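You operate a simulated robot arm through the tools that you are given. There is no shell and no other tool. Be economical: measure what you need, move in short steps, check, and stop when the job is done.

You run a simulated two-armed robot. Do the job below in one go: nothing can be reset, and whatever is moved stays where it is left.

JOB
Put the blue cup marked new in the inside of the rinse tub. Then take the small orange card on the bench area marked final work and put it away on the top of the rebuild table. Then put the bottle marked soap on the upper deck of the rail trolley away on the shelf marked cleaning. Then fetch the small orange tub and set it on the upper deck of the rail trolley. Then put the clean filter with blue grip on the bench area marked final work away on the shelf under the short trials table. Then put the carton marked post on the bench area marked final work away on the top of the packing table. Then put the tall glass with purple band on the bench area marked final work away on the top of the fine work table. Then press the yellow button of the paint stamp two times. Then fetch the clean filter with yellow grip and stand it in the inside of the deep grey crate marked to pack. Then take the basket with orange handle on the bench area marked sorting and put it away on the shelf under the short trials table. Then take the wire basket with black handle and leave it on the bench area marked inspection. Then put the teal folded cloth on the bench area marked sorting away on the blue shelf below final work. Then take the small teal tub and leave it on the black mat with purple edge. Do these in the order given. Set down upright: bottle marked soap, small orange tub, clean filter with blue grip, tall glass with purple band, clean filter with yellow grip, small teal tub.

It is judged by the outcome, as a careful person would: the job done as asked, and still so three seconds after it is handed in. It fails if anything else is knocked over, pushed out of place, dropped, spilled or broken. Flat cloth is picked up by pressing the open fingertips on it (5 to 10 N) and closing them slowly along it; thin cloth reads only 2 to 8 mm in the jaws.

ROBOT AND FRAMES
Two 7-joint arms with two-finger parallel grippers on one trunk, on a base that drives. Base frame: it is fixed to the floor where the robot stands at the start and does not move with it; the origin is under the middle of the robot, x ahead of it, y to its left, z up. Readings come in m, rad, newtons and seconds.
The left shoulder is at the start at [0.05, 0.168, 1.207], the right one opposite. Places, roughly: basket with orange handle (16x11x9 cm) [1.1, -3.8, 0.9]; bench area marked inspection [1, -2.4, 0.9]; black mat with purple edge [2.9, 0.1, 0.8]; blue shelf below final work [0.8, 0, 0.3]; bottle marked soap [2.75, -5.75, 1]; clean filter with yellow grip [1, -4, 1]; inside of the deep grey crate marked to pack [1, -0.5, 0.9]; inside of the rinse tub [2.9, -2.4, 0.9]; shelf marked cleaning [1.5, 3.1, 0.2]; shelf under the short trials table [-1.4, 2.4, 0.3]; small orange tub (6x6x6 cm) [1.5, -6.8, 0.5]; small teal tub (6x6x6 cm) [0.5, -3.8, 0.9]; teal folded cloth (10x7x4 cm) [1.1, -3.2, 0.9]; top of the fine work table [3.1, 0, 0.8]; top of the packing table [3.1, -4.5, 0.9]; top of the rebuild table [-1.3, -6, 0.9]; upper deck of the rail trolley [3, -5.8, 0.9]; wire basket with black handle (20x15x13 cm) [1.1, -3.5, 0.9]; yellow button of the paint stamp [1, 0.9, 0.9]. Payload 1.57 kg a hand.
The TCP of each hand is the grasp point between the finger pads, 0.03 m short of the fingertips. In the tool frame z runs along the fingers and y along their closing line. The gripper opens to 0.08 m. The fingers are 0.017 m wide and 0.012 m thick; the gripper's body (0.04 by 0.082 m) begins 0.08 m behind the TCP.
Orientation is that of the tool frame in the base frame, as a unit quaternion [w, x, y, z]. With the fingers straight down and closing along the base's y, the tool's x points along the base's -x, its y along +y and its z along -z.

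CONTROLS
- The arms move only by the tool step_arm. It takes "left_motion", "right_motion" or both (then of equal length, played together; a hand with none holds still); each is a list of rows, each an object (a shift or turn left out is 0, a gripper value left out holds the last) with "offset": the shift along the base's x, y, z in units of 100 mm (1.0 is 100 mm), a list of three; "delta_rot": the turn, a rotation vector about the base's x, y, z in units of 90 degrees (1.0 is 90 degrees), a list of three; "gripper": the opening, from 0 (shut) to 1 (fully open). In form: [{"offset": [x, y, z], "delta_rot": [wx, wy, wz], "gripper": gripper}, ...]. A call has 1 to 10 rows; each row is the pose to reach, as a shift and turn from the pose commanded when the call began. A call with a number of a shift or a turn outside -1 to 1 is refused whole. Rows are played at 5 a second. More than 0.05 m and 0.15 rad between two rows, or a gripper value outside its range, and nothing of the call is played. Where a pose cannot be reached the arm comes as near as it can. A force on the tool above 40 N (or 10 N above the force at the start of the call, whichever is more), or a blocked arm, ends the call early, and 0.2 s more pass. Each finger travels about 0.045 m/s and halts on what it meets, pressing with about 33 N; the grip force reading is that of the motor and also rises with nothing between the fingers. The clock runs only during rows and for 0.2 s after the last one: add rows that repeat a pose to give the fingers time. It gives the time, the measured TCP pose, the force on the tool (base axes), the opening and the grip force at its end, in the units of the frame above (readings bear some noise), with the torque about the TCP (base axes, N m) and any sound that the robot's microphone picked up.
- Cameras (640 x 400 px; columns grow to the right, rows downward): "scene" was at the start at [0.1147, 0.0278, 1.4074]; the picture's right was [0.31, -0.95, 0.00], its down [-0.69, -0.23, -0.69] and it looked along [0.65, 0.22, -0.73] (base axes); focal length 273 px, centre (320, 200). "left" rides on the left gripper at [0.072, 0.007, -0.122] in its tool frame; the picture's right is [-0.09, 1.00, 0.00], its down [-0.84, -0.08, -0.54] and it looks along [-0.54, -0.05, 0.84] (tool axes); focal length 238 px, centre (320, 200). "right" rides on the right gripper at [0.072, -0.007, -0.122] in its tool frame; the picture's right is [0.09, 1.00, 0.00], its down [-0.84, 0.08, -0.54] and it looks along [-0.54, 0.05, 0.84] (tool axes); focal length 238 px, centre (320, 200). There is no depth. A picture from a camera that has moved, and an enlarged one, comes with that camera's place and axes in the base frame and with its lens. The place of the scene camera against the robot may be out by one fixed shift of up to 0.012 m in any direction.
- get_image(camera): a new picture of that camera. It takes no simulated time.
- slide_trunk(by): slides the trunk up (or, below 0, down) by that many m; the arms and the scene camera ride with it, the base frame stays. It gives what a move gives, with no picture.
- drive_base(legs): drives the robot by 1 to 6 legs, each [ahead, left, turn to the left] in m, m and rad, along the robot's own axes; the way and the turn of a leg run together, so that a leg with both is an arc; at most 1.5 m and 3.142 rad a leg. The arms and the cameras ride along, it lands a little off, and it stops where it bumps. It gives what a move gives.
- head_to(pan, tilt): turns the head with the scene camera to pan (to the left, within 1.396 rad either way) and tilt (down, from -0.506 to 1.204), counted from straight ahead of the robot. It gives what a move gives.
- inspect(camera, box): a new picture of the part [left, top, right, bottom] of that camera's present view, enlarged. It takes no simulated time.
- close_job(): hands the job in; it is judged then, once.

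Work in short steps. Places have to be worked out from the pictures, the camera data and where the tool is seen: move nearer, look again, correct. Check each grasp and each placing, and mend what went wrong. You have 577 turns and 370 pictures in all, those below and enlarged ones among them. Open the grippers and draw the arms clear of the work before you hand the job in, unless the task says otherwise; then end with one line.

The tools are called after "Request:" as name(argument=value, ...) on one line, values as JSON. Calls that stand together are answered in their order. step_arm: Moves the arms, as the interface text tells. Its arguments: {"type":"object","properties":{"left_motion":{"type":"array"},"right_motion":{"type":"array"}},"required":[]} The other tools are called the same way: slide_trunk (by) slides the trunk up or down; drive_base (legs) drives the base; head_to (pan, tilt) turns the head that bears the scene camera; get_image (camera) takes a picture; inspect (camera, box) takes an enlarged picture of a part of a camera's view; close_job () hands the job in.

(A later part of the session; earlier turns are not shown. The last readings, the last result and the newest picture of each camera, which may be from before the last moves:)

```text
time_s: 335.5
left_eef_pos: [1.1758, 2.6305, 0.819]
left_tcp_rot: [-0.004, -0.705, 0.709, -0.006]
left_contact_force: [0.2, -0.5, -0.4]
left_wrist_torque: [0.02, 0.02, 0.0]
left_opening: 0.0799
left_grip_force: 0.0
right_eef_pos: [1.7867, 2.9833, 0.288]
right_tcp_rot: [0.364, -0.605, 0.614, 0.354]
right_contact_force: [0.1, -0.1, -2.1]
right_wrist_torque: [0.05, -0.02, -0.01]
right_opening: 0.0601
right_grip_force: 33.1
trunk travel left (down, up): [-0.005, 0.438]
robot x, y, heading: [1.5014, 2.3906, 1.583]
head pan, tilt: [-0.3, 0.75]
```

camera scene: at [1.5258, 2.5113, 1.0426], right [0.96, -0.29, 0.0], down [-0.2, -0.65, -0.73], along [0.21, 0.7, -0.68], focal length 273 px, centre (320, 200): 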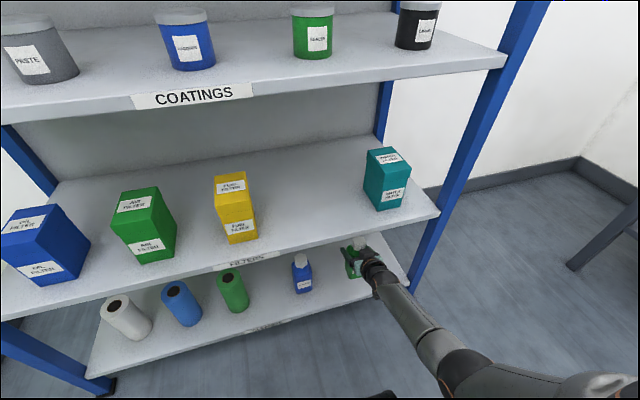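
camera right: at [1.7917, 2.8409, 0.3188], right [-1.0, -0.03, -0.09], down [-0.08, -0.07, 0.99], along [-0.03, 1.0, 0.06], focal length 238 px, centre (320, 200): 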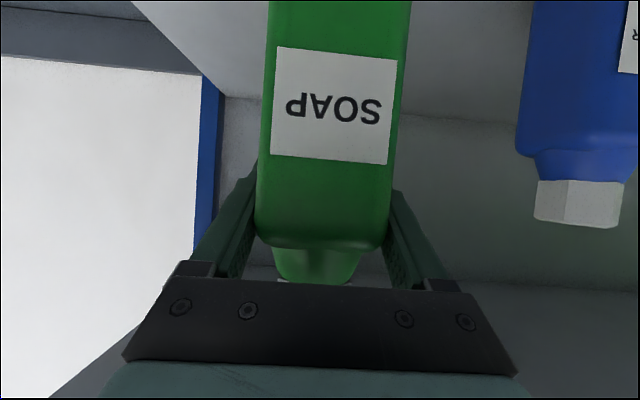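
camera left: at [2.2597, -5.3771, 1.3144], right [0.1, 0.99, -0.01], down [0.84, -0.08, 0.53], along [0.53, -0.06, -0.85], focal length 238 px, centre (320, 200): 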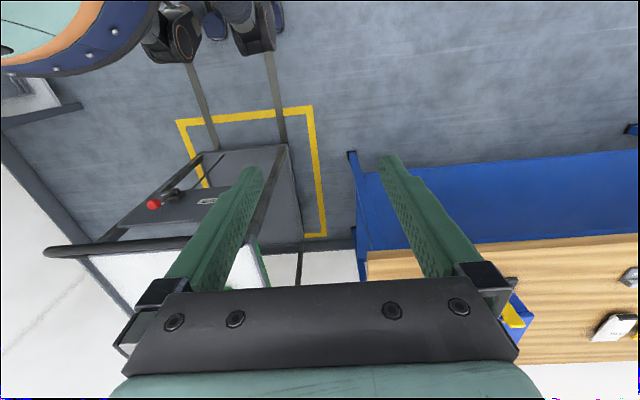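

Request:
step_arm(right_motion=[{"offset": [0, 0, -0.05]}, {"offset": [0, 0, -0.1]}])

Request:
get_image(camera="right")

```text
time_s: 336.1
left_eef_pos: [1.1759, 2.6305, 0.8198]
left_tcp_rot: [-0.004, -0.705, 0.709, -0.006]
left_contact_force: [0.1, 0.1, -0.5]
left_wrist_torque: [0.01, -0.03, 0.01]
left_opening: 0.08
left_grip_force: 0.2
right_eef_pos: [1.7869, 2.9808, 0.2788]
right_tcp_rot: [0.363, -0.605, 0.613, 0.355]
right_contact_force: [-0.1, -0.9, -3.5]
right_wrist_torque: [0.08, 0.0, 0.01]
right_opening: 0.0598
right_grip_force: 33.0
trunk travel left (down, up): [-0.005, 0.438]
robot x, y, heading: [1.5059, 2.3907, 1.582]
head pan, tilt: [-0.3, 0.75]
```

```text
267 pictures are left
camera right: at [1.7919, 2.8398, 0.2754], right [-1.0, -0.03, -0.09], down [-0.08, -0.07, 0.99], along [-0.03, 1.0, 0.06], focal length 238 px, centre (320, 200)
```

right: 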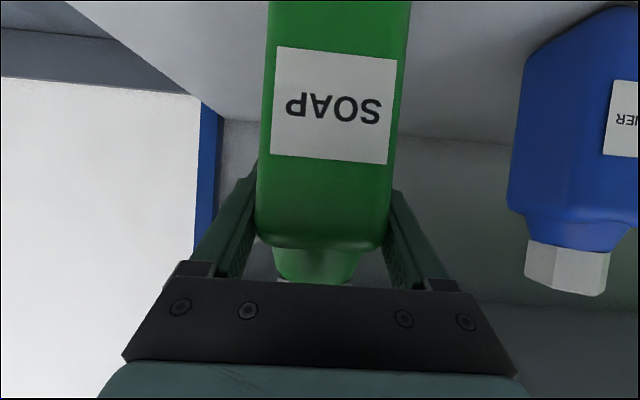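

Still carrying the weight; continue in small steps.

Request:
step_arm(right_motion=[{"offset": [0, 0, -0.05]}, {"offset": [0, 0, -0.1]}, {"offset": [0, 0, -0.15]}])

```text
time_s: 336.9
left_eef_pos: [1.1755, 2.631, 0.8197]
left_tcp_rot: [-0.005, -0.705, 0.709, -0.005]
left_contact_force: [-0.1, 0.3, 0.7]
left_wrist_torque: [0.0, -0.05, 0.0]
left_opening: 0.0798
left_grip_force: 0.1
right_eef_pos: [1.7867, 2.9813, 0.279]
right_tcp_rot: [0.363, -0.605, 0.614, 0.354]
right_contact_force: [0.0, -0.2, -4.0]
right_wrist_torque: [0.08, -0.02, -0.01]
right_opening: 0.0599
right_grip_force: 32.9
right hand out of reach, approached as far as the arm can: row 1, 2, 3
trunk travel left (down, up): [-0.005, 0.438]
robot x, y, heading: [1.5052, 2.3866, 1.581]
head pan, tilt: [-0.3, 0.75]
```

Reach limit again: I drive 5 cm closer and lower while drawing the hand back the same amount.

Request:
drive_base(legs=[[0.05, 0, 0]])

Request:
step_arm(right_motion=[{"offset": [0, -0.3, 0]}, {"offset": [0, -0.5, -0.05]}, {"offset": [0, -0.5, -0.1]}, {"offset": [0, -0.5, -0.15]}, {"offset": [0, -0.5, -0.2]}])

Request:
get_image(camera="scene")

```text
time_s: 337.9
left_eef_pos: [1.1746, 2.6801, 0.8194]
left_tcp_rot: [-0.005, -0.706, 0.708, -0.005]
left_contact_force: [0.1, 0.6, 0.4]
left_wrist_torque: [0.01, 0.01, 0.0]
left_opening: 0.0802
left_grip_force: 0.0
right_eef_pos: [1.7847, 3.0311, 0.2788]
right_tcp_rot: [0.364, -0.605, 0.614, 0.353]
right_contact_force: [0.6, 0.2, -3.7]
right_wrist_torque: [0.08, 0.03, 0.01]
right_opening: 0.0598
right_grip_force: 33.1
trunk travel left (down, up): [-0.005, 0.438]
robot x, y, heading: [1.5046, 2.4397, 1.583]
head pan, tilt: [-0.3, 0.75]
```

```text
time_s: 339.1
left_eef_pos: [1.1753, 2.68, 0.8214]
left_tcp_rot: [-0.005, -0.706, 0.708, -0.005]
left_contact_force: [0.3, -0.6, -0.3]
left_wrist_torque: [-0.01, 0.01, 0.0]
left_opening: 0.0801
left_grip_force: 0.0
right_eef_pos: [1.7859, 2.9811, 0.2599]
right_tcp_rot: [0.365, -0.605, 0.613, 0.355]
right_contact_force: [0.0, -0.4, -0.9]
right_wrist_torque: [0.06, 0.05, 0.03]
right_opening: 0.0599
right_grip_force: 32.9
trunk travel left (down, up): [-0.005, 0.438]
robot x, y, heading: [1.503, 2.4409, 1.581]
head pan, tilt: [-0.3, 0.75]
```

```text
266 pictures are left
camera scene: at [1.525, 2.5609, 1.0427], right [0.96, -0.28, 0.0], down [-0.19, -0.65, -0.73], along [0.21, 0.7, -0.68], focal length 273 px, centre (320, 200)
```

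scene: 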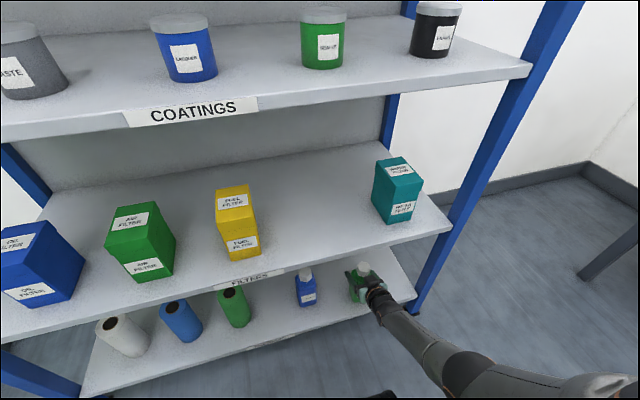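

Force dropped to −0.9 N: the bottle is resting. I press 3 mm more and open.

Request:
step_arm(right_motion=[{"offset": [0, 0, -0.04]}, {"offset": [0, 0, -0.04]}])

Request:
step_arm(right_motion=[{"offset": [0, 0, 0], "gripper": 0.8}, {"offset": [0, 0, 0], "gripper": 0.9}, {"offset": [0, 0, 0], "gripper": 1.0}, {"offset": [0, 0, 0], "gripper": 1.0}])

Request:
get_image(camera="right")

```text
time_s: 339.6
left_eef_pos: [1.1745, 2.6784, 0.8198]
left_tcp_rot: [-0.003, -0.706, 0.709, -0.005]
left_contact_force: [-0.5, 0.2, 0.2]
left_wrist_torque: [0.01, -0.02, 0.0]
left_opening: 0.08
left_grip_force: 0.1
right_eef_pos: [1.7856, 2.9832, 0.2603]
right_tcp_rot: [0.366, -0.603, 0.611, 0.358]
right_contact_force: [0.7, -3.4, 20.3]
right_wrist_torque: [-0.75, 0.6, 0.05]
right_opening: 0.0601
right_grip_force: 32.9
trunk travel left (down, up): [-0.005, 0.438]
robot x, y, heading: [1.5054, 2.4392, 1.577]
head pan, tilt: [-0.3, 0.75]
```

```text
time_s: 340.6
left_eef_pos: [1.174, 2.6788, 0.8193]
left_tcp_rot: [-0.005, -0.706, 0.708, -0.005]
left_contact_force: [0.3, -0.6, -0.6]
left_wrist_torque: [0.02, 0.01, -0.01]
left_opening: 0.0803
left_grip_force: 0.0
right_eef_pos: [1.7856, 2.9806, 0.2545]
right_tcp_rot: [0.364, -0.605, 0.614, 0.354]
right_contact_force: [-0.3, -0.1, 0.2]
right_wrist_torque: [0.0, 0.05, 0.03]
right_opening: 0.0801
right_grip_force: 0.0
trunk travel left (down, up): [-0.005, 0.438]
robot x, y, heading: [1.5009, 2.4389, 1.577]
head pan, tilt: [-0.3, 0.75]
```

```text
265 pictures are left
camera right: at [1.7911, 2.8391, 0.2515], right [-1.0, -0.03, -0.09], down [-0.08, -0.07, 0.99], along [-0.03, 1.0, 0.06], focal length 238 px, centre (320, 200)
```

right: 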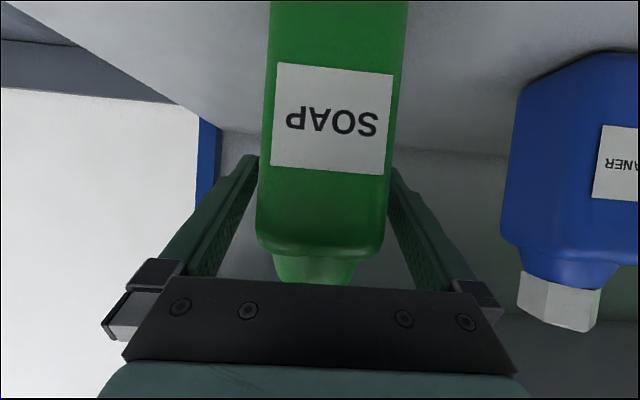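

Released and standing. I centre the hand slightly and back straight out with the base.

Request:
step_arm(right_motion=[{"offset": [-0.06, 0, 0]}, {"offset": [-0.06, 0, 0]}])

Request:
drive_base(legs=[[-0.2, 0, 0]])

Request:
get_image(camera="right")

Request:
get_image(camera="scene")

```text
time_s: 341.2
left_eef_pos: [1.1744, 2.6795, 0.8205]
left_tcp_rot: [-0.005, -0.706, 0.708, -0.005]
left_contact_force: [0.2, -1.1, 0.4]
left_wrist_torque: [0.0, 0.0, -0.04]
left_opening: 0.0802
left_grip_force: 0.1
right_eef_pos: [1.7796, 2.9822, 0.2555]
right_tcp_rot: [0.364, -0.605, 0.613, 0.354]
right_contact_force: [0.1, -0.8, -0.3]
right_wrist_torque: [0.01, 0.0, -0.04]
right_opening: 0.08
right_grip_force: 0.0
trunk travel left (down, up): [-0.005, 0.438]
robot x, y, heading: [1.5018, 2.4377, 1.582]
head pan, tilt: [-0.3, 0.75]
```

```text
time_s: 342.8
left_eef_pos: [1.1787, 2.4849, 0.8192]
left_tcp_rot: [-0.004, -0.705, 0.709, -0.005]
left_contact_force: [0.6, 0.6, 0.4]
left_wrist_torque: [0.0, 0.0, 0.0]
left_opening: 0.08
left_grip_force: 0.1
right_eef_pos: [1.7836, 2.7855, 0.2545]
right_tcp_rot: [0.365, -0.604, 0.615, 0.353]
right_contact_force: [0.2, 0.5, 1.0]
right_wrist_torque: [0.01, -0.01, -0.02]
right_opening: 0.08
right_grip_force: 0.2
trunk travel left (down, up): [-0.005, 0.438]
robot x, y, heading: [1.5057, 2.2412, 1.58]
head pan, tilt: [-0.3, 0.75]
```

```text
264 pictures are left
camera right: at [1.7882, 2.6429, 0.2516], right [-1.0, -0.02, -0.09], down [-0.08, -0.07, 0.99], along [-0.03, 1.0, 0.06], focal length 238 px, centre (320, 200)
```

right: 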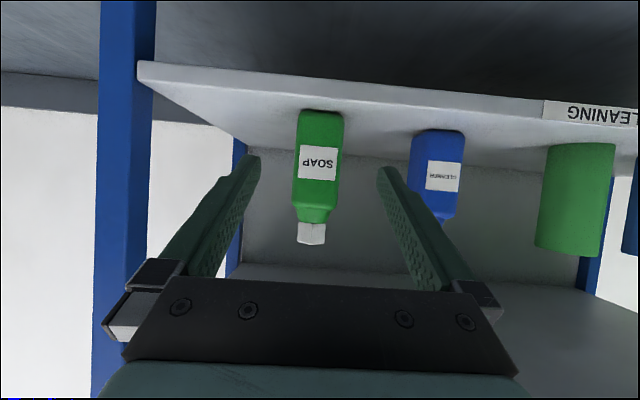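

```text
263 pictures are left
camera scene: at [1.5273, 2.3654, 1.0426], right [0.96, -0.29, 0.0], down [-0.2, -0.65, -0.73], along [0.21, 0.7, -0.68], focal length 273 px, centre (320, 200)
```

scene: 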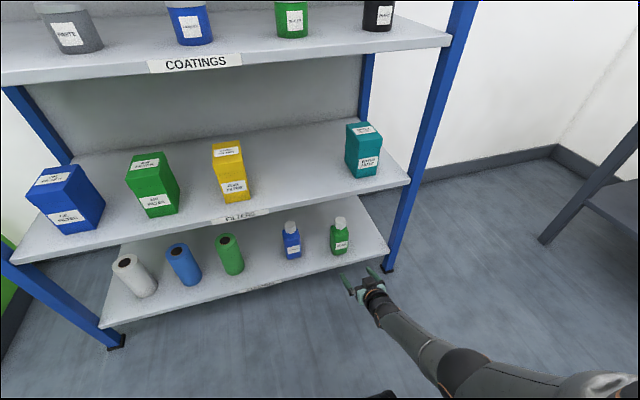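

Soap is standing on the cleaning shelf. I back out, raise the trunk and restore the right hand to a tool-down travel posture.

Request:
drive_base(legs=[[0, -0.4, 0], [-0.1, 0, -0.01]])

Request:
slide_trunk(by=0.37)

Request:
step_arm(right_motion=[{"offset": [0, 0, 0.4], "delta_rot": [-0.09, 0, 0]}, {"offset": [0, -0.1, 0.8], "delta_rot": [-0.18, 0, 0]}, {"offset": [0, -0.1, 1.0], "delta_rot": [-0.27, 0, 0]}, {"offset": [0, -0.2, 1.0], "delta_rot": [-0.36, 0, 0]}, {"offset": [0, -0.3, 1.0], "delta_rot": [-0.45, 0, 0]}, {"offset": [0, -0.4, 1.0], "delta_rot": [-0.54, 0, 0]}, {"offset": [0, -0.5, 1.0], "delta_rot": [-0.63, 0, 0]}, {"offset": [0, -0.5, 1.0], "delta_rot": [-0.68, 0, 0]}])

Request:
get_image(camera="scene")

```text
time_s: 346.1
left_eef_pos: [1.5781, 2.3934, 0.819]
left_tcp_rot: [-0.005, -0.7, 0.714, -0.006]
left_contact_force: [-0.3, -0.1, 0.6]
left_wrist_torque: [-0.02, 0.03, 0.01]
left_opening: 0.0803
left_grip_force: 0.0
right_eef_pos: [2.1884, 2.6833, 0.2541]
right_tcp_rot: [0.367, -0.599, 0.619, 0.351]
right_contact_force: [0.2, -0.2, 0.2]
right_wrist_torque: [-0.01, -0.02, 0.0]
right_opening: 0.0801
right_grip_force: 0.0
trunk travel left (down, up): [-0.005, 0.438]
robot x, y, heading: [1.9068, 2.1455, 1.562]
head pan, tilt: [-0.3, 0.75]
```

```text
time_s: 349.6
left_eef_pos: [1.5782, 2.3925, 1.1903]
left_tcp_rot: [-0.004, -0.7, 0.715, -0.006]
left_contact_force: [0.8, 0.8, -1.0]
left_wrist_torque: [-0.01, 0.03, -0.02]
left_opening: 0.08
left_grip_force: 0.1
right_eef_pos: [2.1899, 2.684, 0.6241]
right_tcp_rot: [0.368, -0.599, 0.619, 0.351]
right_contact_force: [0.0, 0.3, -0.2]
right_wrist_torque: [0.04, 0.0, -0.01]
right_opening: 0.0802
right_grip_force: 0.0
trunk travel left (down, up): [-0.375, 0.068]
robot x, y, heading: [1.9024, 2.1458, 1.567]
head pan, tilt: [-0.3, 0.75]
```

```text
time_s: 351.4
left_eef_pos: [1.5787, 2.393, 1.19]
left_tcp_rot: [-0.004, -0.7, 0.714, -0.005]
left_contact_force: [0.3, 0.2, 0.6]
left_wrist_torque: [0.02, 0.0, 0.01]
left_opening: 0.0799
left_grip_force: 0.1
right_eef_pos: [2.1887, 2.6334, 0.7236]
right_tcp_rot: [0.01, -0.702, 0.712, -0.014]
right_contact_force: [0.2, -0.6, -0.2]
right_wrist_torque: [-0.01, -0.04, 0.02]
right_opening: 0.08
right_grip_force: 0.0
trunk travel left (down, up): [-0.375, 0.068]
robot x, y, heading: [1.8999, 2.1454, 1.564]
head pan, tilt: [-0.3, 0.75]
```

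```text
262 pictures are left
camera scene: at [1.9269, 2.2683, 1.4126], right [0.95, -0.3, 0.0], down [-0.21, -0.65, -0.73], along [0.22, 0.7, -0.68], focal length 273 px, centre (320, 200)
```

scene: 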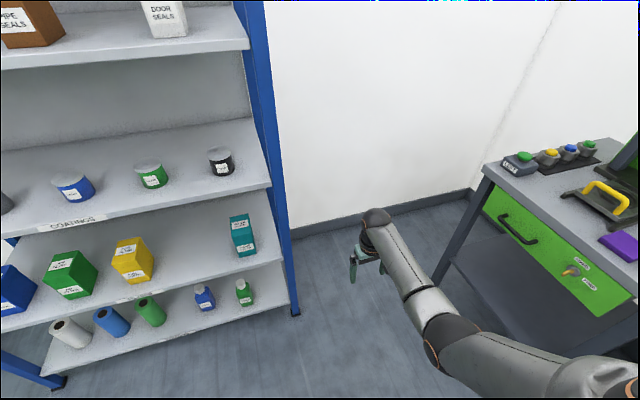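

Tool is straight down again. I raise it to travel height, mirroring the left arm's pose.

Request:
step_arm(right_motion=[{"offset": [0, -0.1, 0.4]}, {"offset": [0, -0.2, 0.7]}, {"offset": [0.1, -0.4, 1.0]}])

Request:
step_arm(right_motion=[{"offset": [0, -0.2, 0.4]}, {"offset": [0, -0.5, 0.7]}, {"offset": [0, -0.9, 0.9]}, {"offset": [0, -1.0, 1.0]}])

Request:
step_arm(right_motion=[{"offset": [0, -0.1, 0.4]}, {"offset": [0, -0.2, 0.8]}, {"offset": [0, -0.3, 1.0]}, {"offset": [0.1, -0.5, 1.0]}])

Request:
step_arm(right_motion=[{"offset": [0, 0, 0.4]}, {"offset": [0, 0, 0.8]}, {"offset": [0, 0, 1.0]}])

Request:
get_image(camera="scene")

```text
time_s: 352.2
left_eef_pos: [1.5781, 2.3937, 1.1898]
left_tcp_rot: [-0.006, -0.7, 0.714, -0.005]
left_contact_force: [-0.5, 0.2, 0.2]
left_wrist_torque: [0.01, 0.0, 0.01]
left_opening: 0.0801
left_grip_force: 0.0
right_eef_pos: [2.1989, 2.5922, 0.8254]
right_tcp_rot: [0.01, -0.702, 0.712, -0.012]
right_contact_force: [-0.7, 0.7, -0.1]
right_wrist_torque: [-0.01, 0.05, -0.01]
right_opening: 0.0799
right_grip_force: 0.1
trunk travel left (down, up): [-0.375, 0.068]
robot x, y, heading: [1.8996, 2.1465, 1.558]
head pan, tilt: [-0.3, 0.75]
```

```text
time_s: 353.2
left_eef_pos: [1.5781, 2.3931, 1.1901]
left_tcp_rot: [-0.004, -0.7, 0.714, -0.006]
left_contact_force: [0.4, 0.1, 0.1]
left_wrist_torque: [-0.01, 0.03, -0.01]
left_opening: 0.08
left_grip_force: 0.1
right_eef_pos: [2.1978, 2.4931, 0.9266]
right_tcp_rot: [0.01, -0.703, 0.711, -0.014]
right_contact_force: [-0.1, 0.2, 0.6]
right_wrist_torque: [0.0, 0.0, -0.03]
right_opening: 0.0799
right_grip_force: 0.0
trunk travel left (down, up): [-0.375, 0.068]
robot x, y, heading: [1.9024, 2.1501, 1.567]
head pan, tilt: [-0.3, 0.75]
```

```text
time_s: 354.2
left_eef_pos: [1.5788, 2.3936, 1.1906]
left_tcp_rot: [-0.004, -0.7, 0.715, -0.006]
left_contact_force: [0.0, 0.0, 0.3]
left_wrist_torque: [0.02, -0.03, 0.03]
left_opening: 0.0798
left_grip_force: 0.1
right_eef_pos: [2.2104, 2.4418, 1.0244]
right_tcp_rot: [0.01, -0.702, 0.712, -0.013]
right_contact_force: [-1.5, -0.2, 0.0]
right_wrist_torque: [-0.02, 0.01, 0.01]
right_opening: 0.0798
right_grip_force: 0.2
trunk travel left (down, up): [-0.375, 0.068]
robot x, y, heading: [1.903, 2.1475, 1.566]
head pan, tilt: [-0.3, 0.75]
```

```text
time_s: 355.1
left_eef_pos: [1.5773, 2.3932, 1.1896]
left_tcp_rot: [-0.004, -0.7, 0.714, -0.006]
left_contact_force: [-0.3, 0.9, 0.7]
left_wrist_torque: [0.02, -0.01, 0.01]
left_opening: 0.0798
left_grip_force: 0.1
right_eef_pos: [2.2092, 2.4446, 1.1254]
right_tcp_rot: [0.01, -0.702, 0.712, -0.013]
right_contact_force: [-0.2, -0.2, 0.0]
right_wrist_torque: [0.03, 0.0, 0.0]
right_opening: 0.0797
right_grip_force: 0.0
trunk travel left (down, up): [-0.375, 0.068]
robot x, y, heading: [1.9039, 2.1476, 1.566]
head pan, tilt: [-0.3, 0.75]
```

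```text
261 pictures are left
camera scene: at [1.9268, 2.268, 1.4126], right [0.95, -0.3, 0.0], down [-0.21, -0.65, -0.73], along [0.22, 0.7, -0.68], focal length 273 px, centre (320, 200)
```

scene: 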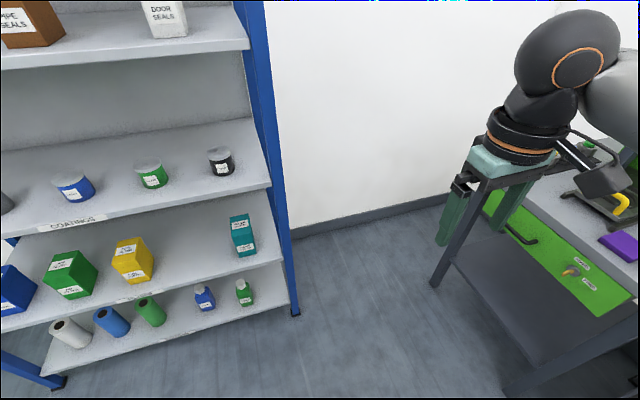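

Right arm is back in its normal posture. I turn around and drive south down the aisle.

Request:
drive_base(legs=[[0, -0.05, -1.566], [0, 0, -1.571], [1.4, 0, 0], [1.4, 0, 0]])

```text
time_s: 376.1
left_eef_pos: [2.3254, -0.9067, 1.1905]
left_tcp_rot: [-0.006, 0.701, 0.713, 0.004]
left_contact_force: [0.6, -0.6, 0.1]
left_wrist_torque: [0.02, -0.02, 0.0]
left_opening: 0.0798
left_grip_force: 0.1
right_eef_pos: [1.6964, -0.9815, 1.1251]
right_tcp_rot: [-0.013, 0.698, 0.716, -0.01]
right_contact_force: [0.5, 0.9, 0.0]
right_wrist_torque: [0.0, 0.02, -0.03]
right_opening: 0.0799
right_grip_force: 0.1
trunk travel left (down, up): [-0.375, 0.068]
robot x, y, heading: [1.9935, -0.6722, -1.54]
head pan, tilt: [-0.3, 0.75]
```

Request:
drive_base(legs=[[1.4, -0.05, -0.03], [1.4, 0, 0], [1.4, 0, 0]])

Request:
head_to(pan=-0.2, tilt=0.5)

Request:
get_image(camera="scene")

```text
time_s: 396.6
left_eef_pos: [2.2327, -5.1828, 1.19]
left_tcp_rot: [-0.005, 0.721, 0.693, 0.005]
left_contact_force: [-0.7, 1.0, -0.4]
left_wrist_torque: [0.01, -0.03, -0.01]
left_opening: 0.0802
left_grip_force: 0.1
right_eef_pos: [1.6008, -5.2239, 1.1251]
right_tcp_rot: [-0.013, 0.717, 0.697, -0.011]
right_contact_force: [0.2, 0.2, 0.1]
right_wrist_torque: [-0.01, 0.0, 0.02]
right_opening: 0.0801
right_grip_force: 0.1
trunk travel left (down, up): [-0.375, 0.068]
robot x, y, heading: [1.9146, -4.9292, -1.592]
head pan, tilt: [-0.3, 0.75]
```

```text
time_s: 397.3
left_eef_pos: [2.2307, -5.1839, 1.1909]
left_tcp_rot: [-0.005, 0.721, 0.693, 0.005]
left_contact_force: [0.5, 0.5, 0.3]
left_wrist_torque: [0.03, -0.02, -0.01]
left_opening: 0.0801
left_grip_force: 0.0
right_eef_pos: [1.5992, -5.2248, 1.1243]
right_tcp_rot: [-0.013, 0.717, 0.697, -0.011]
right_contact_force: [-0.5, 0.5, 0.2]
right_wrist_torque: [-0.03, -0.01, 0.01]
right_opening: 0.0803
right_grip_force: 0.1
trunk travel left (down, up): [-0.375, 0.068]
robot x, y, heading: [1.9107, -4.9322, -1.594]
head pan, tilt: [-0.201, 0.499]
```

```text
260 pictures are left
camera scene: at [1.8898, -5.0574, 1.4345], right [-0.97, 0.22, 0.0], down [0.11, 0.47, -0.88], along [-0.2, -0.86, -0.48], focal length 273 px, centre (320, 200)
```

scene: 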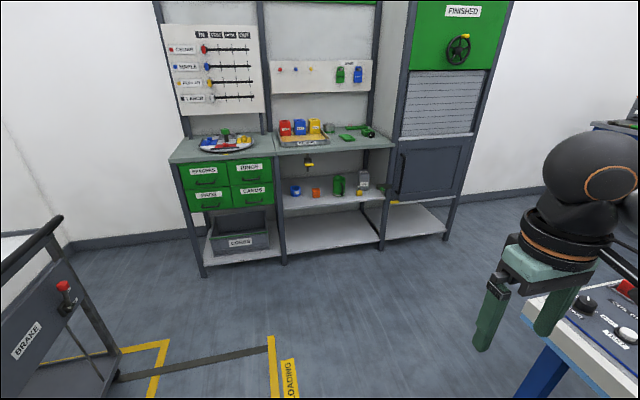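

The small orange tub stands on the mid shelf of the stores rack. I zoom in.

Request:
inspect(camera="scene", box=[240, 110, 420, 260])

```text
2.67 times, centred on (330, 185) of scene
camera zoom: at [1.8898, -5.0574, 1.4345], right [-0.97, 0.22, 0.0], down [0.11, 0.47, -0.88], along [-0.2, -0.86, -0.48], focal length 727 px, centre (293, 240)
```

zoom: 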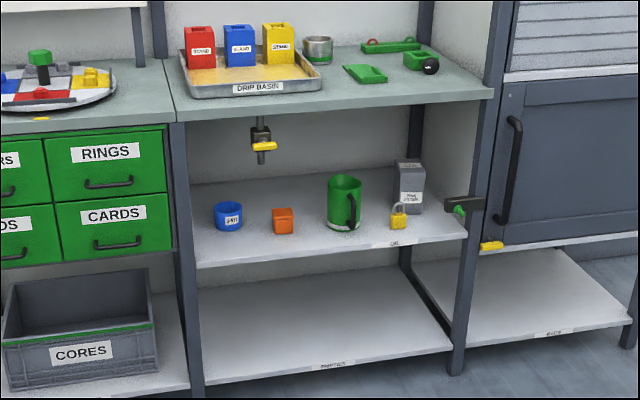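

Tub at about (1.517,−6.777), shelf z≈0.5, rack opening x 1.08–1.78, a valve hanging near (1.58,−6.68, z≥0.76). I drive to (1.64,−5.95), facing the rack, then lower the trunk.

Request:
drive_base(legs=[[0.95, -0.27, 0.023]])

Request:
slide_trunk(by=-0.36)

Request:
head_to(pan=0.0, tilt=0.6)

Request:
get_image(camera="scene")

```text
time_s: 402.5
left_eef_pos: [1.9652, -6.1232, 1.1891]
left_tcp_rot: [-0.005, 0.71, 0.704, 0.004]
left_contact_force: [-0.1, 0.3, 0.5]
left_wrist_torque: [0.04, 0.01, 0.0]
left_opening: 0.08
left_grip_force: 0.0
right_eef_pos: [1.3335, -6.1838, 1.1251]
right_tcp_rot: [-0.013, 0.706, 0.708, -0.011]
right_contact_force: [-0.5, 0.4, -1.0]
right_wrist_torque: [0.03, 0.05, -0.01]
right_opening: 0.0799
right_grip_force: 0.1
trunk travel left (down, up): [-0.375, 0.068]
robot x, y, heading: [1.6353, -5.876, -1.562]
head pan, tilt: [-0.201, 0.499]
```

```text
time_s: 406.0
left_eef_pos: [1.964, -6.1237, 0.8294]
left_tcp_rot: [-0.005, 0.71, 0.705, 0.004]
left_contact_force: [-0.1, 0.1, -0.7]
left_wrist_torque: [0.01, 0.0, 0.0]
left_opening: 0.08
left_grip_force: 0.1
right_eef_pos: [1.3337, -6.1833, 0.7651]
right_tcp_rot: [-0.013, 0.705, 0.709, -0.01]
right_contact_force: [-0.5, 0.4, 0.7]
right_wrist_torque: [0.01, 0.02, -0.01]
right_opening: 0.0801
right_grip_force: 0.0
trunk travel left (down, up): [-0.015, 0.428]
robot x, y, heading: [1.6348, -5.8788, -1.567]
head pan, tilt: [-0.201, 0.499]
```

```text
time_s: 406.7
left_eef_pos: [1.9647, -6.1227, 0.8289]
left_tcp_rot: [-0.005, 0.71, 0.704, 0.005]
left_contact_force: [0.3, 0.0, 0.2]
left_wrist_torque: [-0.01, 0.0, 0.01]
left_opening: 0.08
left_grip_force: 0.2
right_eef_pos: [1.3334, -6.1844, 0.765]
right_tcp_rot: [-0.012, 0.706, 0.708, -0.009]
right_contact_force: [0.2, -0.1, -0.2]
right_wrist_torque: [0.0, -0.03, -0.01]
right_opening: 0.0803
right_grip_force: 0.1
trunk travel left (down, up): [-0.015, 0.428]
robot x, y, heading: [1.6372, -5.8843, -1.566]
head pan, tilt: [0.0, 0.6]
```

```text
258 pictures are left
camera scene: at [1.6368, -6.0071, 1.0655], right [-1.0, -0.01, 0.0], down [0.0, 0.56, -0.83], along [0.01, -0.83, -0.56], focal length 273 px, centre (320, 200)
```

scene: 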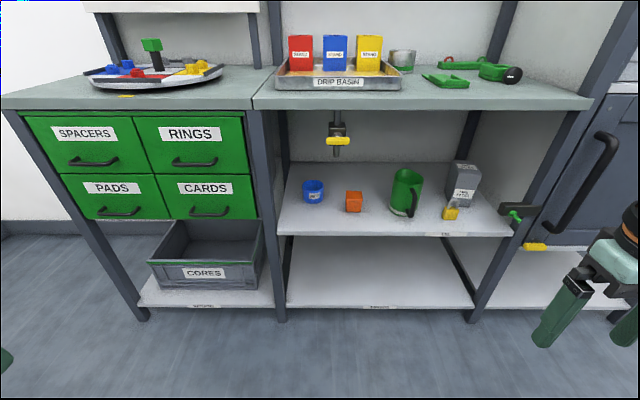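

I extend the right hand forward low with the tool still down, then tilt it 60° at the extended position so the elbow stays outside.

Request:
step_arm(right_motion=[{"offset": [0, -0.4, -0.2]}, {"offset": [0.1, -0.8, -0.4]}, {"offset": [0.2, -1.0, -0.7]}, {"offset": [0.3, -1.0, -1.0]}])

Request:
step_arm(right_motion=[{"offset": [0, -0.3, 0], "delta_rot": [-0.09, 0, 0]}, {"offset": [0, -0.6, 0], "delta_rot": [-0.18, 0, 0]}, {"offset": [0, -0.9, 0], "delta_rot": [-0.27, 0, 0]}, {"offset": [0, -1.0, 0], "delta_rot": [-0.36, 0, 0]}, {"offset": [0, -1.0, 0], "delta_rot": [-0.45, 0, 0]}, {"offset": [0, -1.0, 0], "delta_rot": [-0.54, 0, 0]}, {"offset": [0, -1.0, 0], "delta_rot": [-0.63, 0, 0]}, {"offset": [0, -1.0, 0], "delta_rot": [-0.667, 0, 0]}])

Request:
get_image(camera="scene")

Request:
get_image(camera="right")

```text
time_s: 407.7
left_eef_pos: [1.9648, -6.1235, 0.8288]
left_tcp_rot: [-0.005, 0.71, 0.704, 0.005]
left_contact_force: [0.3, -0.7, 0.0]
left_wrist_torque: [0.02, 0.0, 0.02]
left_opening: 0.0798
left_grip_force: 0.0
right_eef_pos: [1.3675, -6.2819, 0.6632]
right_tcp_rot: [-0.013, 0.706, 0.708, -0.01]
right_contact_force: [0.4, 0.1, -0.1]
right_wrist_torque: [-0.01, 0.04, 0.01]
right_opening: 0.0797
right_grip_force: 0.0
trunk travel left (down, up): [-0.015, 0.428]
robot x, y, heading: [1.6375, -5.8806, -1.565]
head pan, tilt: [0.0, 0.6]
```

```text
time_s: 409.5
left_eef_pos: [1.9647, -6.1227, 0.8295]
left_tcp_rot: [-0.005, 0.71, 0.704, 0.005]
left_contact_force: [-0.6, -0.5, -0.5]
left_wrist_torque: [0.05, -0.02, 0.0]
left_opening: 0.08
left_grip_force: 0.0
right_eef_pos: [1.3644, -6.3841, 0.6652]
right_tcp_rot: [0.343, 0.617, 0.607, -0.364]
right_contact_force: [-0.1, -0.3, 1.0]
right_wrist_torque: [-0.05, 0.01, -0.02]
right_opening: 0.0799
right_grip_force: 0.0
trunk travel left (down, up): [-0.015, 0.428]
robot x, y, heading: [1.6359, -5.8826, -1.568]
head pan, tilt: [0.0, 0.6]
```

```text
257 pictures are left
camera scene: at [1.6368, -6.0071, 1.0655], right [-1.0, -0.01, 0.0], down [0.0, 0.56, -0.83], along [0.01, -0.83, -0.56], focal length 273 px, centre (320, 200)
```

scene: 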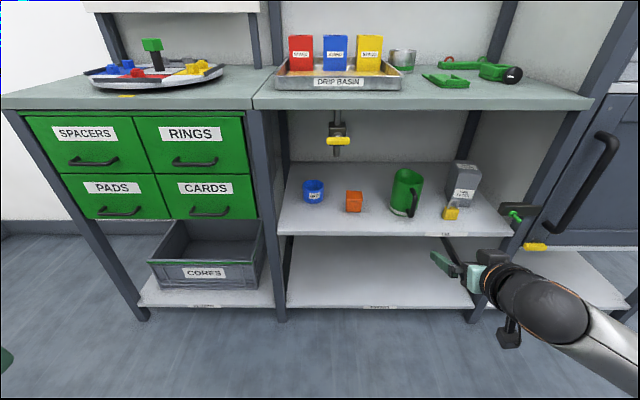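

```text
256 pictures are left
camera right: at [1.3631, -6.2428, 0.6643], right [0.99, 0.02, -0.1], down [0.1, 0.05, 0.99], along [0.02, -1.0, 0.05], focal length 238 px, centre (320, 200)
```

right: 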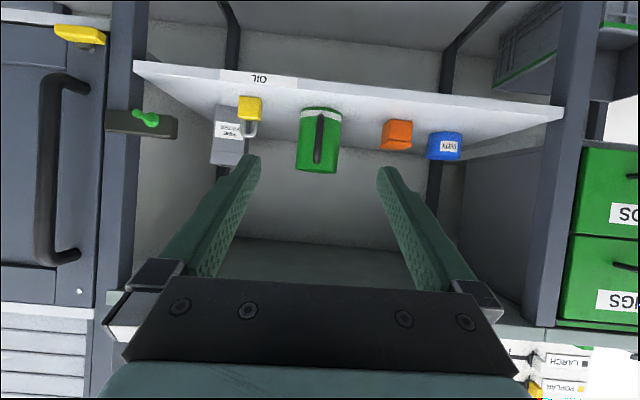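

Wrist view puts the tub at (1.527,−6.770,0.532). I shift the hand to x=1.527, z=0.56 in front of the shelf, then drive forward.

Request:
step_arm(right_motion=[{"offset": [0.4, 0, -0.2]}, {"offset": [0.8, 0, -0.4]}, {"offset": [1.0, 0, -0.7]}, {"offset": [1.0, 0, -1.0]}])

Request:
step_arm(right_motion=[{"offset": [0.3, 0, 0]}, {"offset": [0.6, 0, -0.05]}])

Request:
drive_base(legs=[[0.2, 0, 0]])

Request:
get_image(camera="right")

Request:
get_image(camera="scene")

```text
time_s: 410.5
left_eef_pos: [1.9651, -6.123, 0.8291]
left_tcp_rot: [-0.005, 0.71, 0.704, 0.004]
left_contact_force: [-0.1, 0.1, 0.2]
left_wrist_torque: [0.01, 0.0, 0.01]
left_opening: 0.0801
left_grip_force: 0.1
right_eef_pos: [1.4654, -6.3815, 0.5662]
right_tcp_rot: [0.341, 0.618, 0.608, -0.364]
right_contact_force: [-0.5, 0.1, 0.1]
right_wrist_torque: [0.03, -0.01, 0.0]
right_opening: 0.0799
right_grip_force: 0.0
trunk travel left (down, up): [-0.015, 0.428]
robot x, y, heading: [1.6346, -5.8787, -1.565]
head pan, tilt: [0.0, 0.6]
```

```text
time_s: 411.1
left_eef_pos: [1.965, -6.1223, 0.8304]
left_tcp_rot: [-0.006, 0.709, 0.705, 0.003]
left_contact_force: [0.7, 0.3, 0.1]
left_wrist_torque: [-0.02, -0.02, 0.01]
left_opening: 0.08
left_grip_force: 0.0
right_eef_pos: [1.5258, -6.3836, 0.5604]
right_tcp_rot: [0.342, 0.617, 0.608, -0.363]
right_contact_force: [-0.1, 1.3, 1.1]
right_wrist_torque: [0.01, 0.0, -0.03]
right_opening: 0.08
right_grip_force: 0.0
trunk travel left (down, up): [-0.015, 0.428]
robot x, y, heading: [1.6384, -5.8784, -1.556]
head pan, tilt: [0.0, 0.6]
```

```text
time_s: 412.7
left_eef_pos: [1.9667, -6.3235, 0.8297]
left_tcp_rot: [-0.005, 0.71, 0.704, 0.004]
left_contact_force: [0.1, -0.1, 0.6]
left_wrist_torque: [0.03, 0.01, -0.01]
left_opening: 0.0799
left_grip_force: 0.1
right_eef_pos: [1.5258, -6.5814, 0.5608]
right_tcp_rot: [0.342, 0.618, 0.608, -0.363]
right_contact_force: [-0.1, 0.1, -0.3]
right_wrist_torque: [0.01, -0.02, 0.02]
right_opening: 0.08
right_grip_force: 0.0
trunk travel left (down, up): [-0.015, 0.428]
robot x, y, heading: [1.6369, -6.0818, -1.571]
head pan, tilt: [0.0, 0.6]
```

```text
255 pictures are left
camera right: at [1.525, -6.4401, 0.5607], right [0.99, 0.02, -0.1], down [0.1, 0.05, 0.99], along [0.02, -1.0, 0.04], focal length 238 px, centre (320, 200)
```

right: 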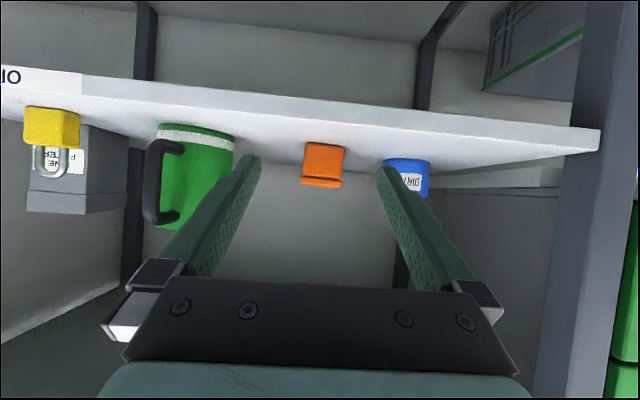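

```text
254 pictures are left
camera scene: at [1.6381, -6.2063, 1.0655], right [-1.0, -0.01, 0.0], down [0.0, 0.56, -0.83], along [0.01, -0.83, -0.56], focal length 273 px, centre (320, 200)
```

scene: 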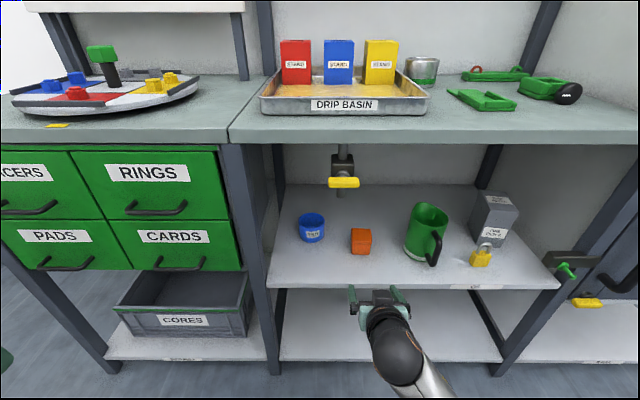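

Tub is centred. I lower to z=0.542 and drive 0.15 m in.

Request:
step_arm(right_motion=[{"offset": [0, 0, -0.1]}, {"offset": [0, 0, -0.18]}])

Request:
drive_base(legs=[[0.13, 0, 0]])

Request:
get_image(camera="right")

```text
time_s: 413.3
left_eef_pos: [1.9657, -6.3232, 0.8303]
left_tcp_rot: [-0.005, 0.71, 0.704, 0.004]
left_contact_force: [0.3, -0.3, 0.1]
left_wrist_torque: [-0.01, 0.02, -0.01]
left_opening: 0.0801
left_grip_force: 0.0
right_eef_pos: [1.5262, -6.5818, 0.5436]
right_tcp_rot: [0.342, 0.618, 0.607, -0.364]
right_contact_force: [-0.4, -0.4, -0.2]
right_wrist_torque: [0.01, -0.05, -0.06]
right_opening: 0.0802
right_grip_force: 0.0
trunk travel left (down, up): [-0.015, 0.428]
robot x, y, heading: [1.6377, -6.0784, -1.567]
head pan, tilt: [0.0, 0.6]
```

```text
time_s: 414.6
left_eef_pos: [1.9666, -6.4474, 0.83]
left_tcp_rot: [-0.006, 0.71, 0.704, 0.004]
left_contact_force: [0.3, -0.4, -0.7]
left_wrist_torque: [-0.04, 0.0, -0.02]
left_opening: 0.0801
left_grip_force: 0.0
right_eef_pos: [1.5257, -6.7047, 0.5426]
right_tcp_rot: [0.341, 0.618, 0.607, -0.364]
right_contact_force: [0.1, 0.6, -0.9]
right_wrist_torque: [-0.03, 0.04, -0.01]
right_opening: 0.08
right_grip_force: 0.1
trunk travel left (down, up): [-0.015, 0.428]
robot x, y, heading: [1.6427, -6.2073, -1.566]
head pan, tilt: [0.0, 0.6]
```

```text
253 pictures are left
camera right: at [1.5251, -6.5643, 0.5426], right [0.99, 0.02, -0.1], down [0.1, 0.05, 0.99], along [0.02, -1.0, 0.04], focal length 238 px, centre (320, 200)
```

right: 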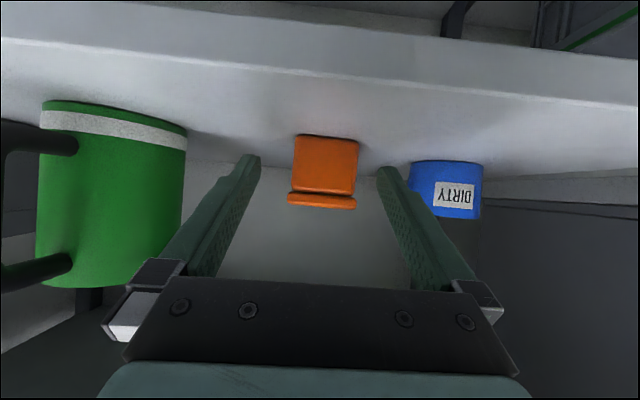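

Straddling lines up well. I advance 6.5 cm with the arm and lower 8 mm.

Request:
step_arm(right_motion=[{"offset": [0.03, -0.25, -0.05]}, {"offset": [0.03, -0.5, -0.08]}, {"offset": [0.03, -0.68, -0.08]}])

Request:
get_image(camera="right")

```text
time_s: 415.6
left_eef_pos: [1.9677, -6.4463, 0.8298]
left_tcp_rot: [-0.004, 0.71, 0.704, 0.002]
left_contact_force: [0.5, -0.2, -0.2]
left_wrist_torque: [0.0, 0.01, -0.03]
left_opening: 0.0804
left_grip_force: 0.0
right_eef_pos: [1.4999, -6.7706, 0.5265]
right_tcp_rot: [0.318, 0.614, 0.612, -0.384]
right_contact_force: [0.0, 2.4, 7.0]
right_wrist_torque: [-0.09, -0.29, 0.22]
right_opening: 0.0796
right_grip_force: 0.0
trunk travel left (down, up): [-0.015, 0.428]
robot x, y, heading: [1.6419, -6.2028, -1.56]
head pan, tilt: [0.0, 0.6]
stopped in row 3 (right hand): the arm was blocked; the commanded pose is now the measured one
```

```text
252 pictures are left
camera right: at [1.5026, -6.6293, 0.5258], right [0.99, 0.0, -0.16], down [0.16, 0.04, 0.99], along [0.01, -1.0, 0.04], focal length 238 px, centre (320, 200)
```

right: 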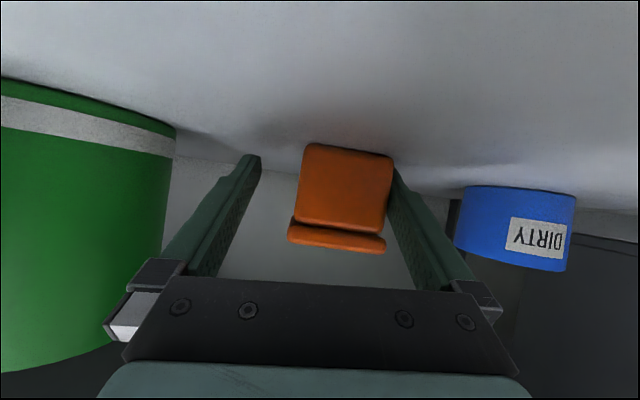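

Blocked lightly (likely the hand's underside on the shelf edge) and shifted sideways. I raise 1.5 cm and re-centre.

Request:
step_arm(right_motion=[{"offset": [0.0, 0, 0.1]}, {"offset": [0.1, 0, 0.15]}, {"offset": [0.17, 0, 0.15]}])

Request:
get_image(camera="right")

Request:
get_image(camera="scene")

```text
time_s: 416.6
left_eef_pos: [1.9655, -6.4469, 0.8302]
left_tcp_rot: [-0.004, 0.71, 0.704, 0.003]
left_contact_force: [-0.2, -0.2, 1.1]
left_wrist_torque: [-0.02, 0.02, -0.02]
left_opening: 0.0799
left_grip_force: 0.1
right_eef_pos: [1.4884, -6.771, 0.5292]
right_tcp_rot: [0.292, 0.605, 0.62, -0.405]
right_contact_force: [3.4, 6.2, 10.7]
right_wrist_torque: [-0.08, -0.54, 0.36]
right_opening: 0.0802
right_grip_force: 0.0
trunk travel left (down, up): [-0.015, 0.428]
robot x, y, heading: [1.6365, -6.2046, -1.566]
head pan, tilt: [0.0, 0.6]
stopped in row 3 (right hand): the arm was blocked; the commanded pose is now the measured one
```

```text
251 pictures are left
camera right: at [1.4917, -6.6283, 0.5304], right [0.97, -0.01, -0.23], down [0.23, 0.03, 0.97], along [0.0, -1.0, 0.03], focal length 238 px, centre (320, 200)
```

right: 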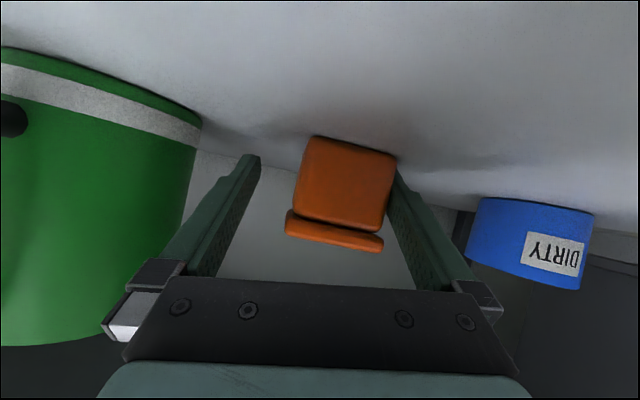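

```text
250 pictures are left
camera scene: at [1.6381, -6.3293, 1.0651], right [-1.0, -0.01, 0.0], down [0.0, 0.56, -0.83], along [0.01, -0.83, -0.56], focal length 273 px, centre (320, 200)
```

scene: 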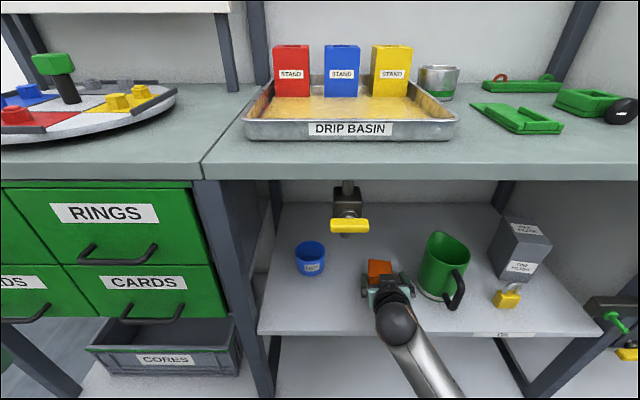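

The arm is at a joint limit in this posture and rolls. I back the hand off, then I'll re-approach with the robot farther left so the arm works more to its side.

Request:
step_arm(right_motion=[{"offset": [0.05, 0.25, 0.0]}, {"offset": [0.1, 0.5, 0.0]}, {"offset": [0.1, 0.8, 0]}, {"offset": [0.1, 1.0, 0.1]}])

Request:
get_image(camera="right")

```text
time_s: 417.8
left_eef_pos: [1.9674, -6.4453, 0.8286]
left_tcp_rot: [-0.005, 0.71, 0.704, 0.002]
left_contact_force: [0.4, 0.6, -0.6]
left_wrist_torque: [0.04, -0.01, -0.01]
left_opening: 0.0799
left_grip_force: 0.0
right_eef_pos: [1.4585, -6.7006, 0.5789]
right_tcp_rot: [0.283, 0.57, 0.607, -0.476]
right_contact_force: [0.4, 0.5, -0.3]
right_wrist_torque: [0.01, 0.01, -0.01]
right_opening: 0.08
right_grip_force: 0.0
trunk travel left (down, up): [-0.015, 0.428]
robot x, y, heading: [1.6431, -6.2016, -1.566]
head pan, tilt: [0.0, 0.6]
stopped in row 4 (right hand): the arm was blocked; the commanded pose is now the measured one
```

```text
249 pictures are left
camera right: at [1.4635, -6.5583, 0.5647], right [0.94, -0.06, -0.34], down [0.34, 0.13, 0.93], along [-0.01, -0.99, 0.14], focal length 238 px, centre (320, 200)
```

right: 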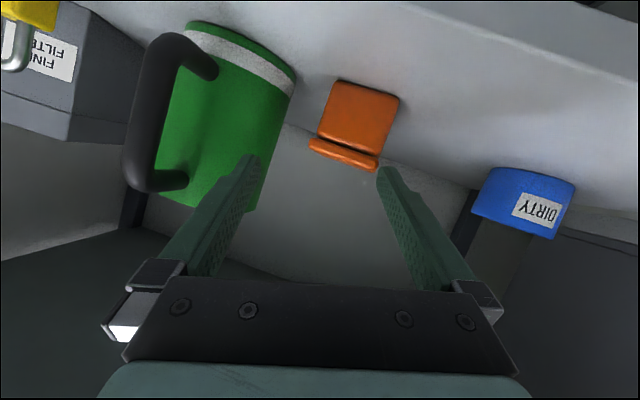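

Clear of the tub. I reverse 0.3 m, restore the hand's orientation while moving it outward, and re-check.

Request:
drive_base(legs=[[-0.3, 0, 0]])

Request:
step_arm(right_motion=[{"offset": [-0.3, 0.1, 0.2], "delta_rot": [0.015, -0.04, 0.015]}, {"offset": [-0.6, 0.1, 0.4], "delta_rot": [0.03, -0.085, 0.03]}, {"offset": [-0.9, 0.1, 0.5], "delta_rot": [0.045, -0.125, 0.045]}, {"offset": [-1.0, 0.1, 0.5], "delta_rot": [0.061, -0.168, 0.058]}, {"offset": [-1.0, 0.1, 0.5], "delta_rot": [0.061, -0.168, 0.058]}])

Request:
head_to(pan=-0.5, tilt=0.9)

Request:
get_image(camera="scene")

```text
time_s: 419.8
left_eef_pos: [1.9631, -6.1422, 0.8311]
left_tcp_rot: [-0.006, 0.711, 0.704, 0.005]
left_contact_force: [0.3, 0.2, 0.0]
left_wrist_torque: [0.04, 0.03, -0.01]
left_opening: 0.0799
left_grip_force: 0.0
right_eef_pos: [1.4565, -6.3916, 0.5747]
right_tcp_rot: [0.282, 0.571, 0.61, -0.472]
right_contact_force: [-0.3, -0.3, 0.1]
right_wrist_torque: [-0.02, 0.04, 0.02]
right_opening: 0.0798
right_grip_force: 0.0
trunk travel left (down, up): [-0.015, 0.428]
robot x, y, heading: [1.6416, -5.9004, -1.568]
head pan, tilt: [0.0, 0.6]
```

```text
time_s: 421.0
left_eef_pos: [1.9645, -6.1429, 0.8298]
left_tcp_rot: [-0.005, 0.711, 0.703, 0.005]
left_contact_force: [0.1, -0.1, 0.2]
left_wrist_torque: [-0.05, 0.03, 0.01]
left_opening: 0.0798
left_grip_force: 0.0
right_eef_pos: [1.3589, -6.3826, 0.627]
right_tcp_rot: [0.353, 0.612, 0.615, -0.35]
right_contact_force: [-0.3, -0.8, -0.2]
right_wrist_torque: [0.0, 0.01, -0.01]
right_opening: 0.0799
right_grip_force: 0.1
trunk travel left (down, up): [-0.015, 0.428]
robot x, y, heading: [1.6383, -5.9015, -1.568]
head pan, tilt: [0.0, 0.6]
```

```text
time_s: 422.0
left_eef_pos: [1.964, -6.1418, 0.83]
left_tcp_rot: [-0.006, 0.711, 0.703, 0.005]
left_contact_force: [-0.8, 0.1, -0.2]
left_wrist_torque: [-0.01, 0.03, -0.02]
left_opening: 0.08
left_grip_force: 0.1
right_eef_pos: [1.3591, -6.3828, 0.6268]
right_tcp_rot: [0.352, 0.612, 0.615, -0.35]
right_contact_force: [-0.6, 0.1, 0.4]
right_wrist_torque: [0.01, 0.04, 0.01]
right_opening: 0.08
right_grip_force: 0.1
trunk travel left (down, up): [-0.015, 0.428]
robot x, y, heading: [1.6373, -5.9008, -1.565]
head pan, tilt: [-0.499, 0.901]
```

```text
248 pictures are left
camera scene: at [1.6007, -6.0034, 1.0408], right [-0.88, 0.47, 0.0], down [0.37, 0.69, -0.62], along [-0.29, -0.55, -0.78], focal length 273 px, centre (320, 200)
```

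scene: 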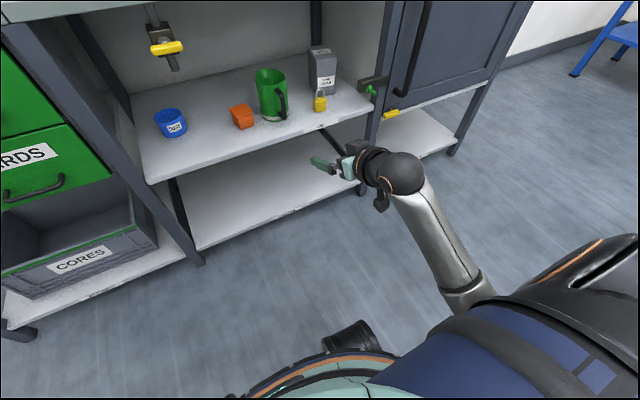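

Posture restored. I shift the robot 0.15 m left so the tub lies in front of the outward hand, then look.

Request:
drive_base(legs=[[0, 0.15, 0]])

Request:
step_arm(right_motion=[{"offset": [0, -0.3, -0.2]}, {"offset": [0, -0.6, -0.4]}, {"offset": [0, -0.7, -0.7]}])

Request:
get_image(camera="right")

```text
time_s: 423.3
left_eef_pos: [2.1146, -6.142, 0.8295]
left_tcp_rot: [-0.005, 0.71, 0.704, 0.005]
left_contact_force: [-0.3, -1.2, 0.5]
left_wrist_torque: [0.02, 0.0, 0.02]
left_opening: 0.0801
left_grip_force: 0.0
right_eef_pos: [1.5074, -6.3821, 0.6268]
right_tcp_rot: [0.352, 0.613, 0.614, -0.35]
right_contact_force: [-0.5, 0.5, -0.3]
right_wrist_torque: [0.01, 0.02, 0.01]
right_opening: 0.0801
right_grip_force: 0.1
trunk travel left (down, up): [-0.015, 0.428]
robot x, y, heading: [1.7911, -5.9033, -1.57]
head pan, tilt: [-0.499, 0.901]
```

```text
time_s: 424.1
left_eef_pos: [2.1139, -6.1421, 0.8307]
left_tcp_rot: [-0.005, 0.711, 0.703, 0.004]
left_contact_force: [-0.2, -0.6, -0.2]
left_wrist_torque: [-0.01, 0.02, 0.01]
left_opening: 0.0799
left_grip_force: 0.0
right_eef_pos: [1.5063, -6.4529, 0.5575]
right_tcp_rot: [0.352, 0.613, 0.615, -0.349]
right_contact_force: [0.0, -0.6, -0.2]
right_wrist_torque: [0.03, -0.01, -0.01]
right_opening: 0.0801
right_grip_force: 0.0
trunk travel left (down, up): [-0.015, 0.428]
robot x, y, heading: [1.7886, -5.8972, -1.569]
head pan, tilt: [-0.499, 0.901]
```

```text
247 pictures are left
camera right: at [1.5006, -6.3104, 0.5577], right [1.0, 0.05, -0.08], down [0.08, 0.04, 1.0], along [0.05, -1.0, 0.04], focal length 238 px, centre (320, 200)
```

right: 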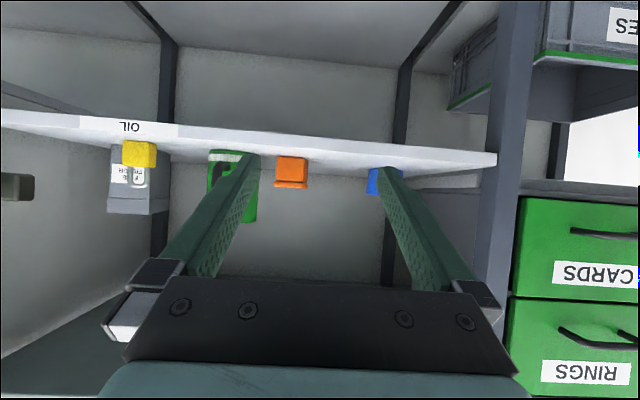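

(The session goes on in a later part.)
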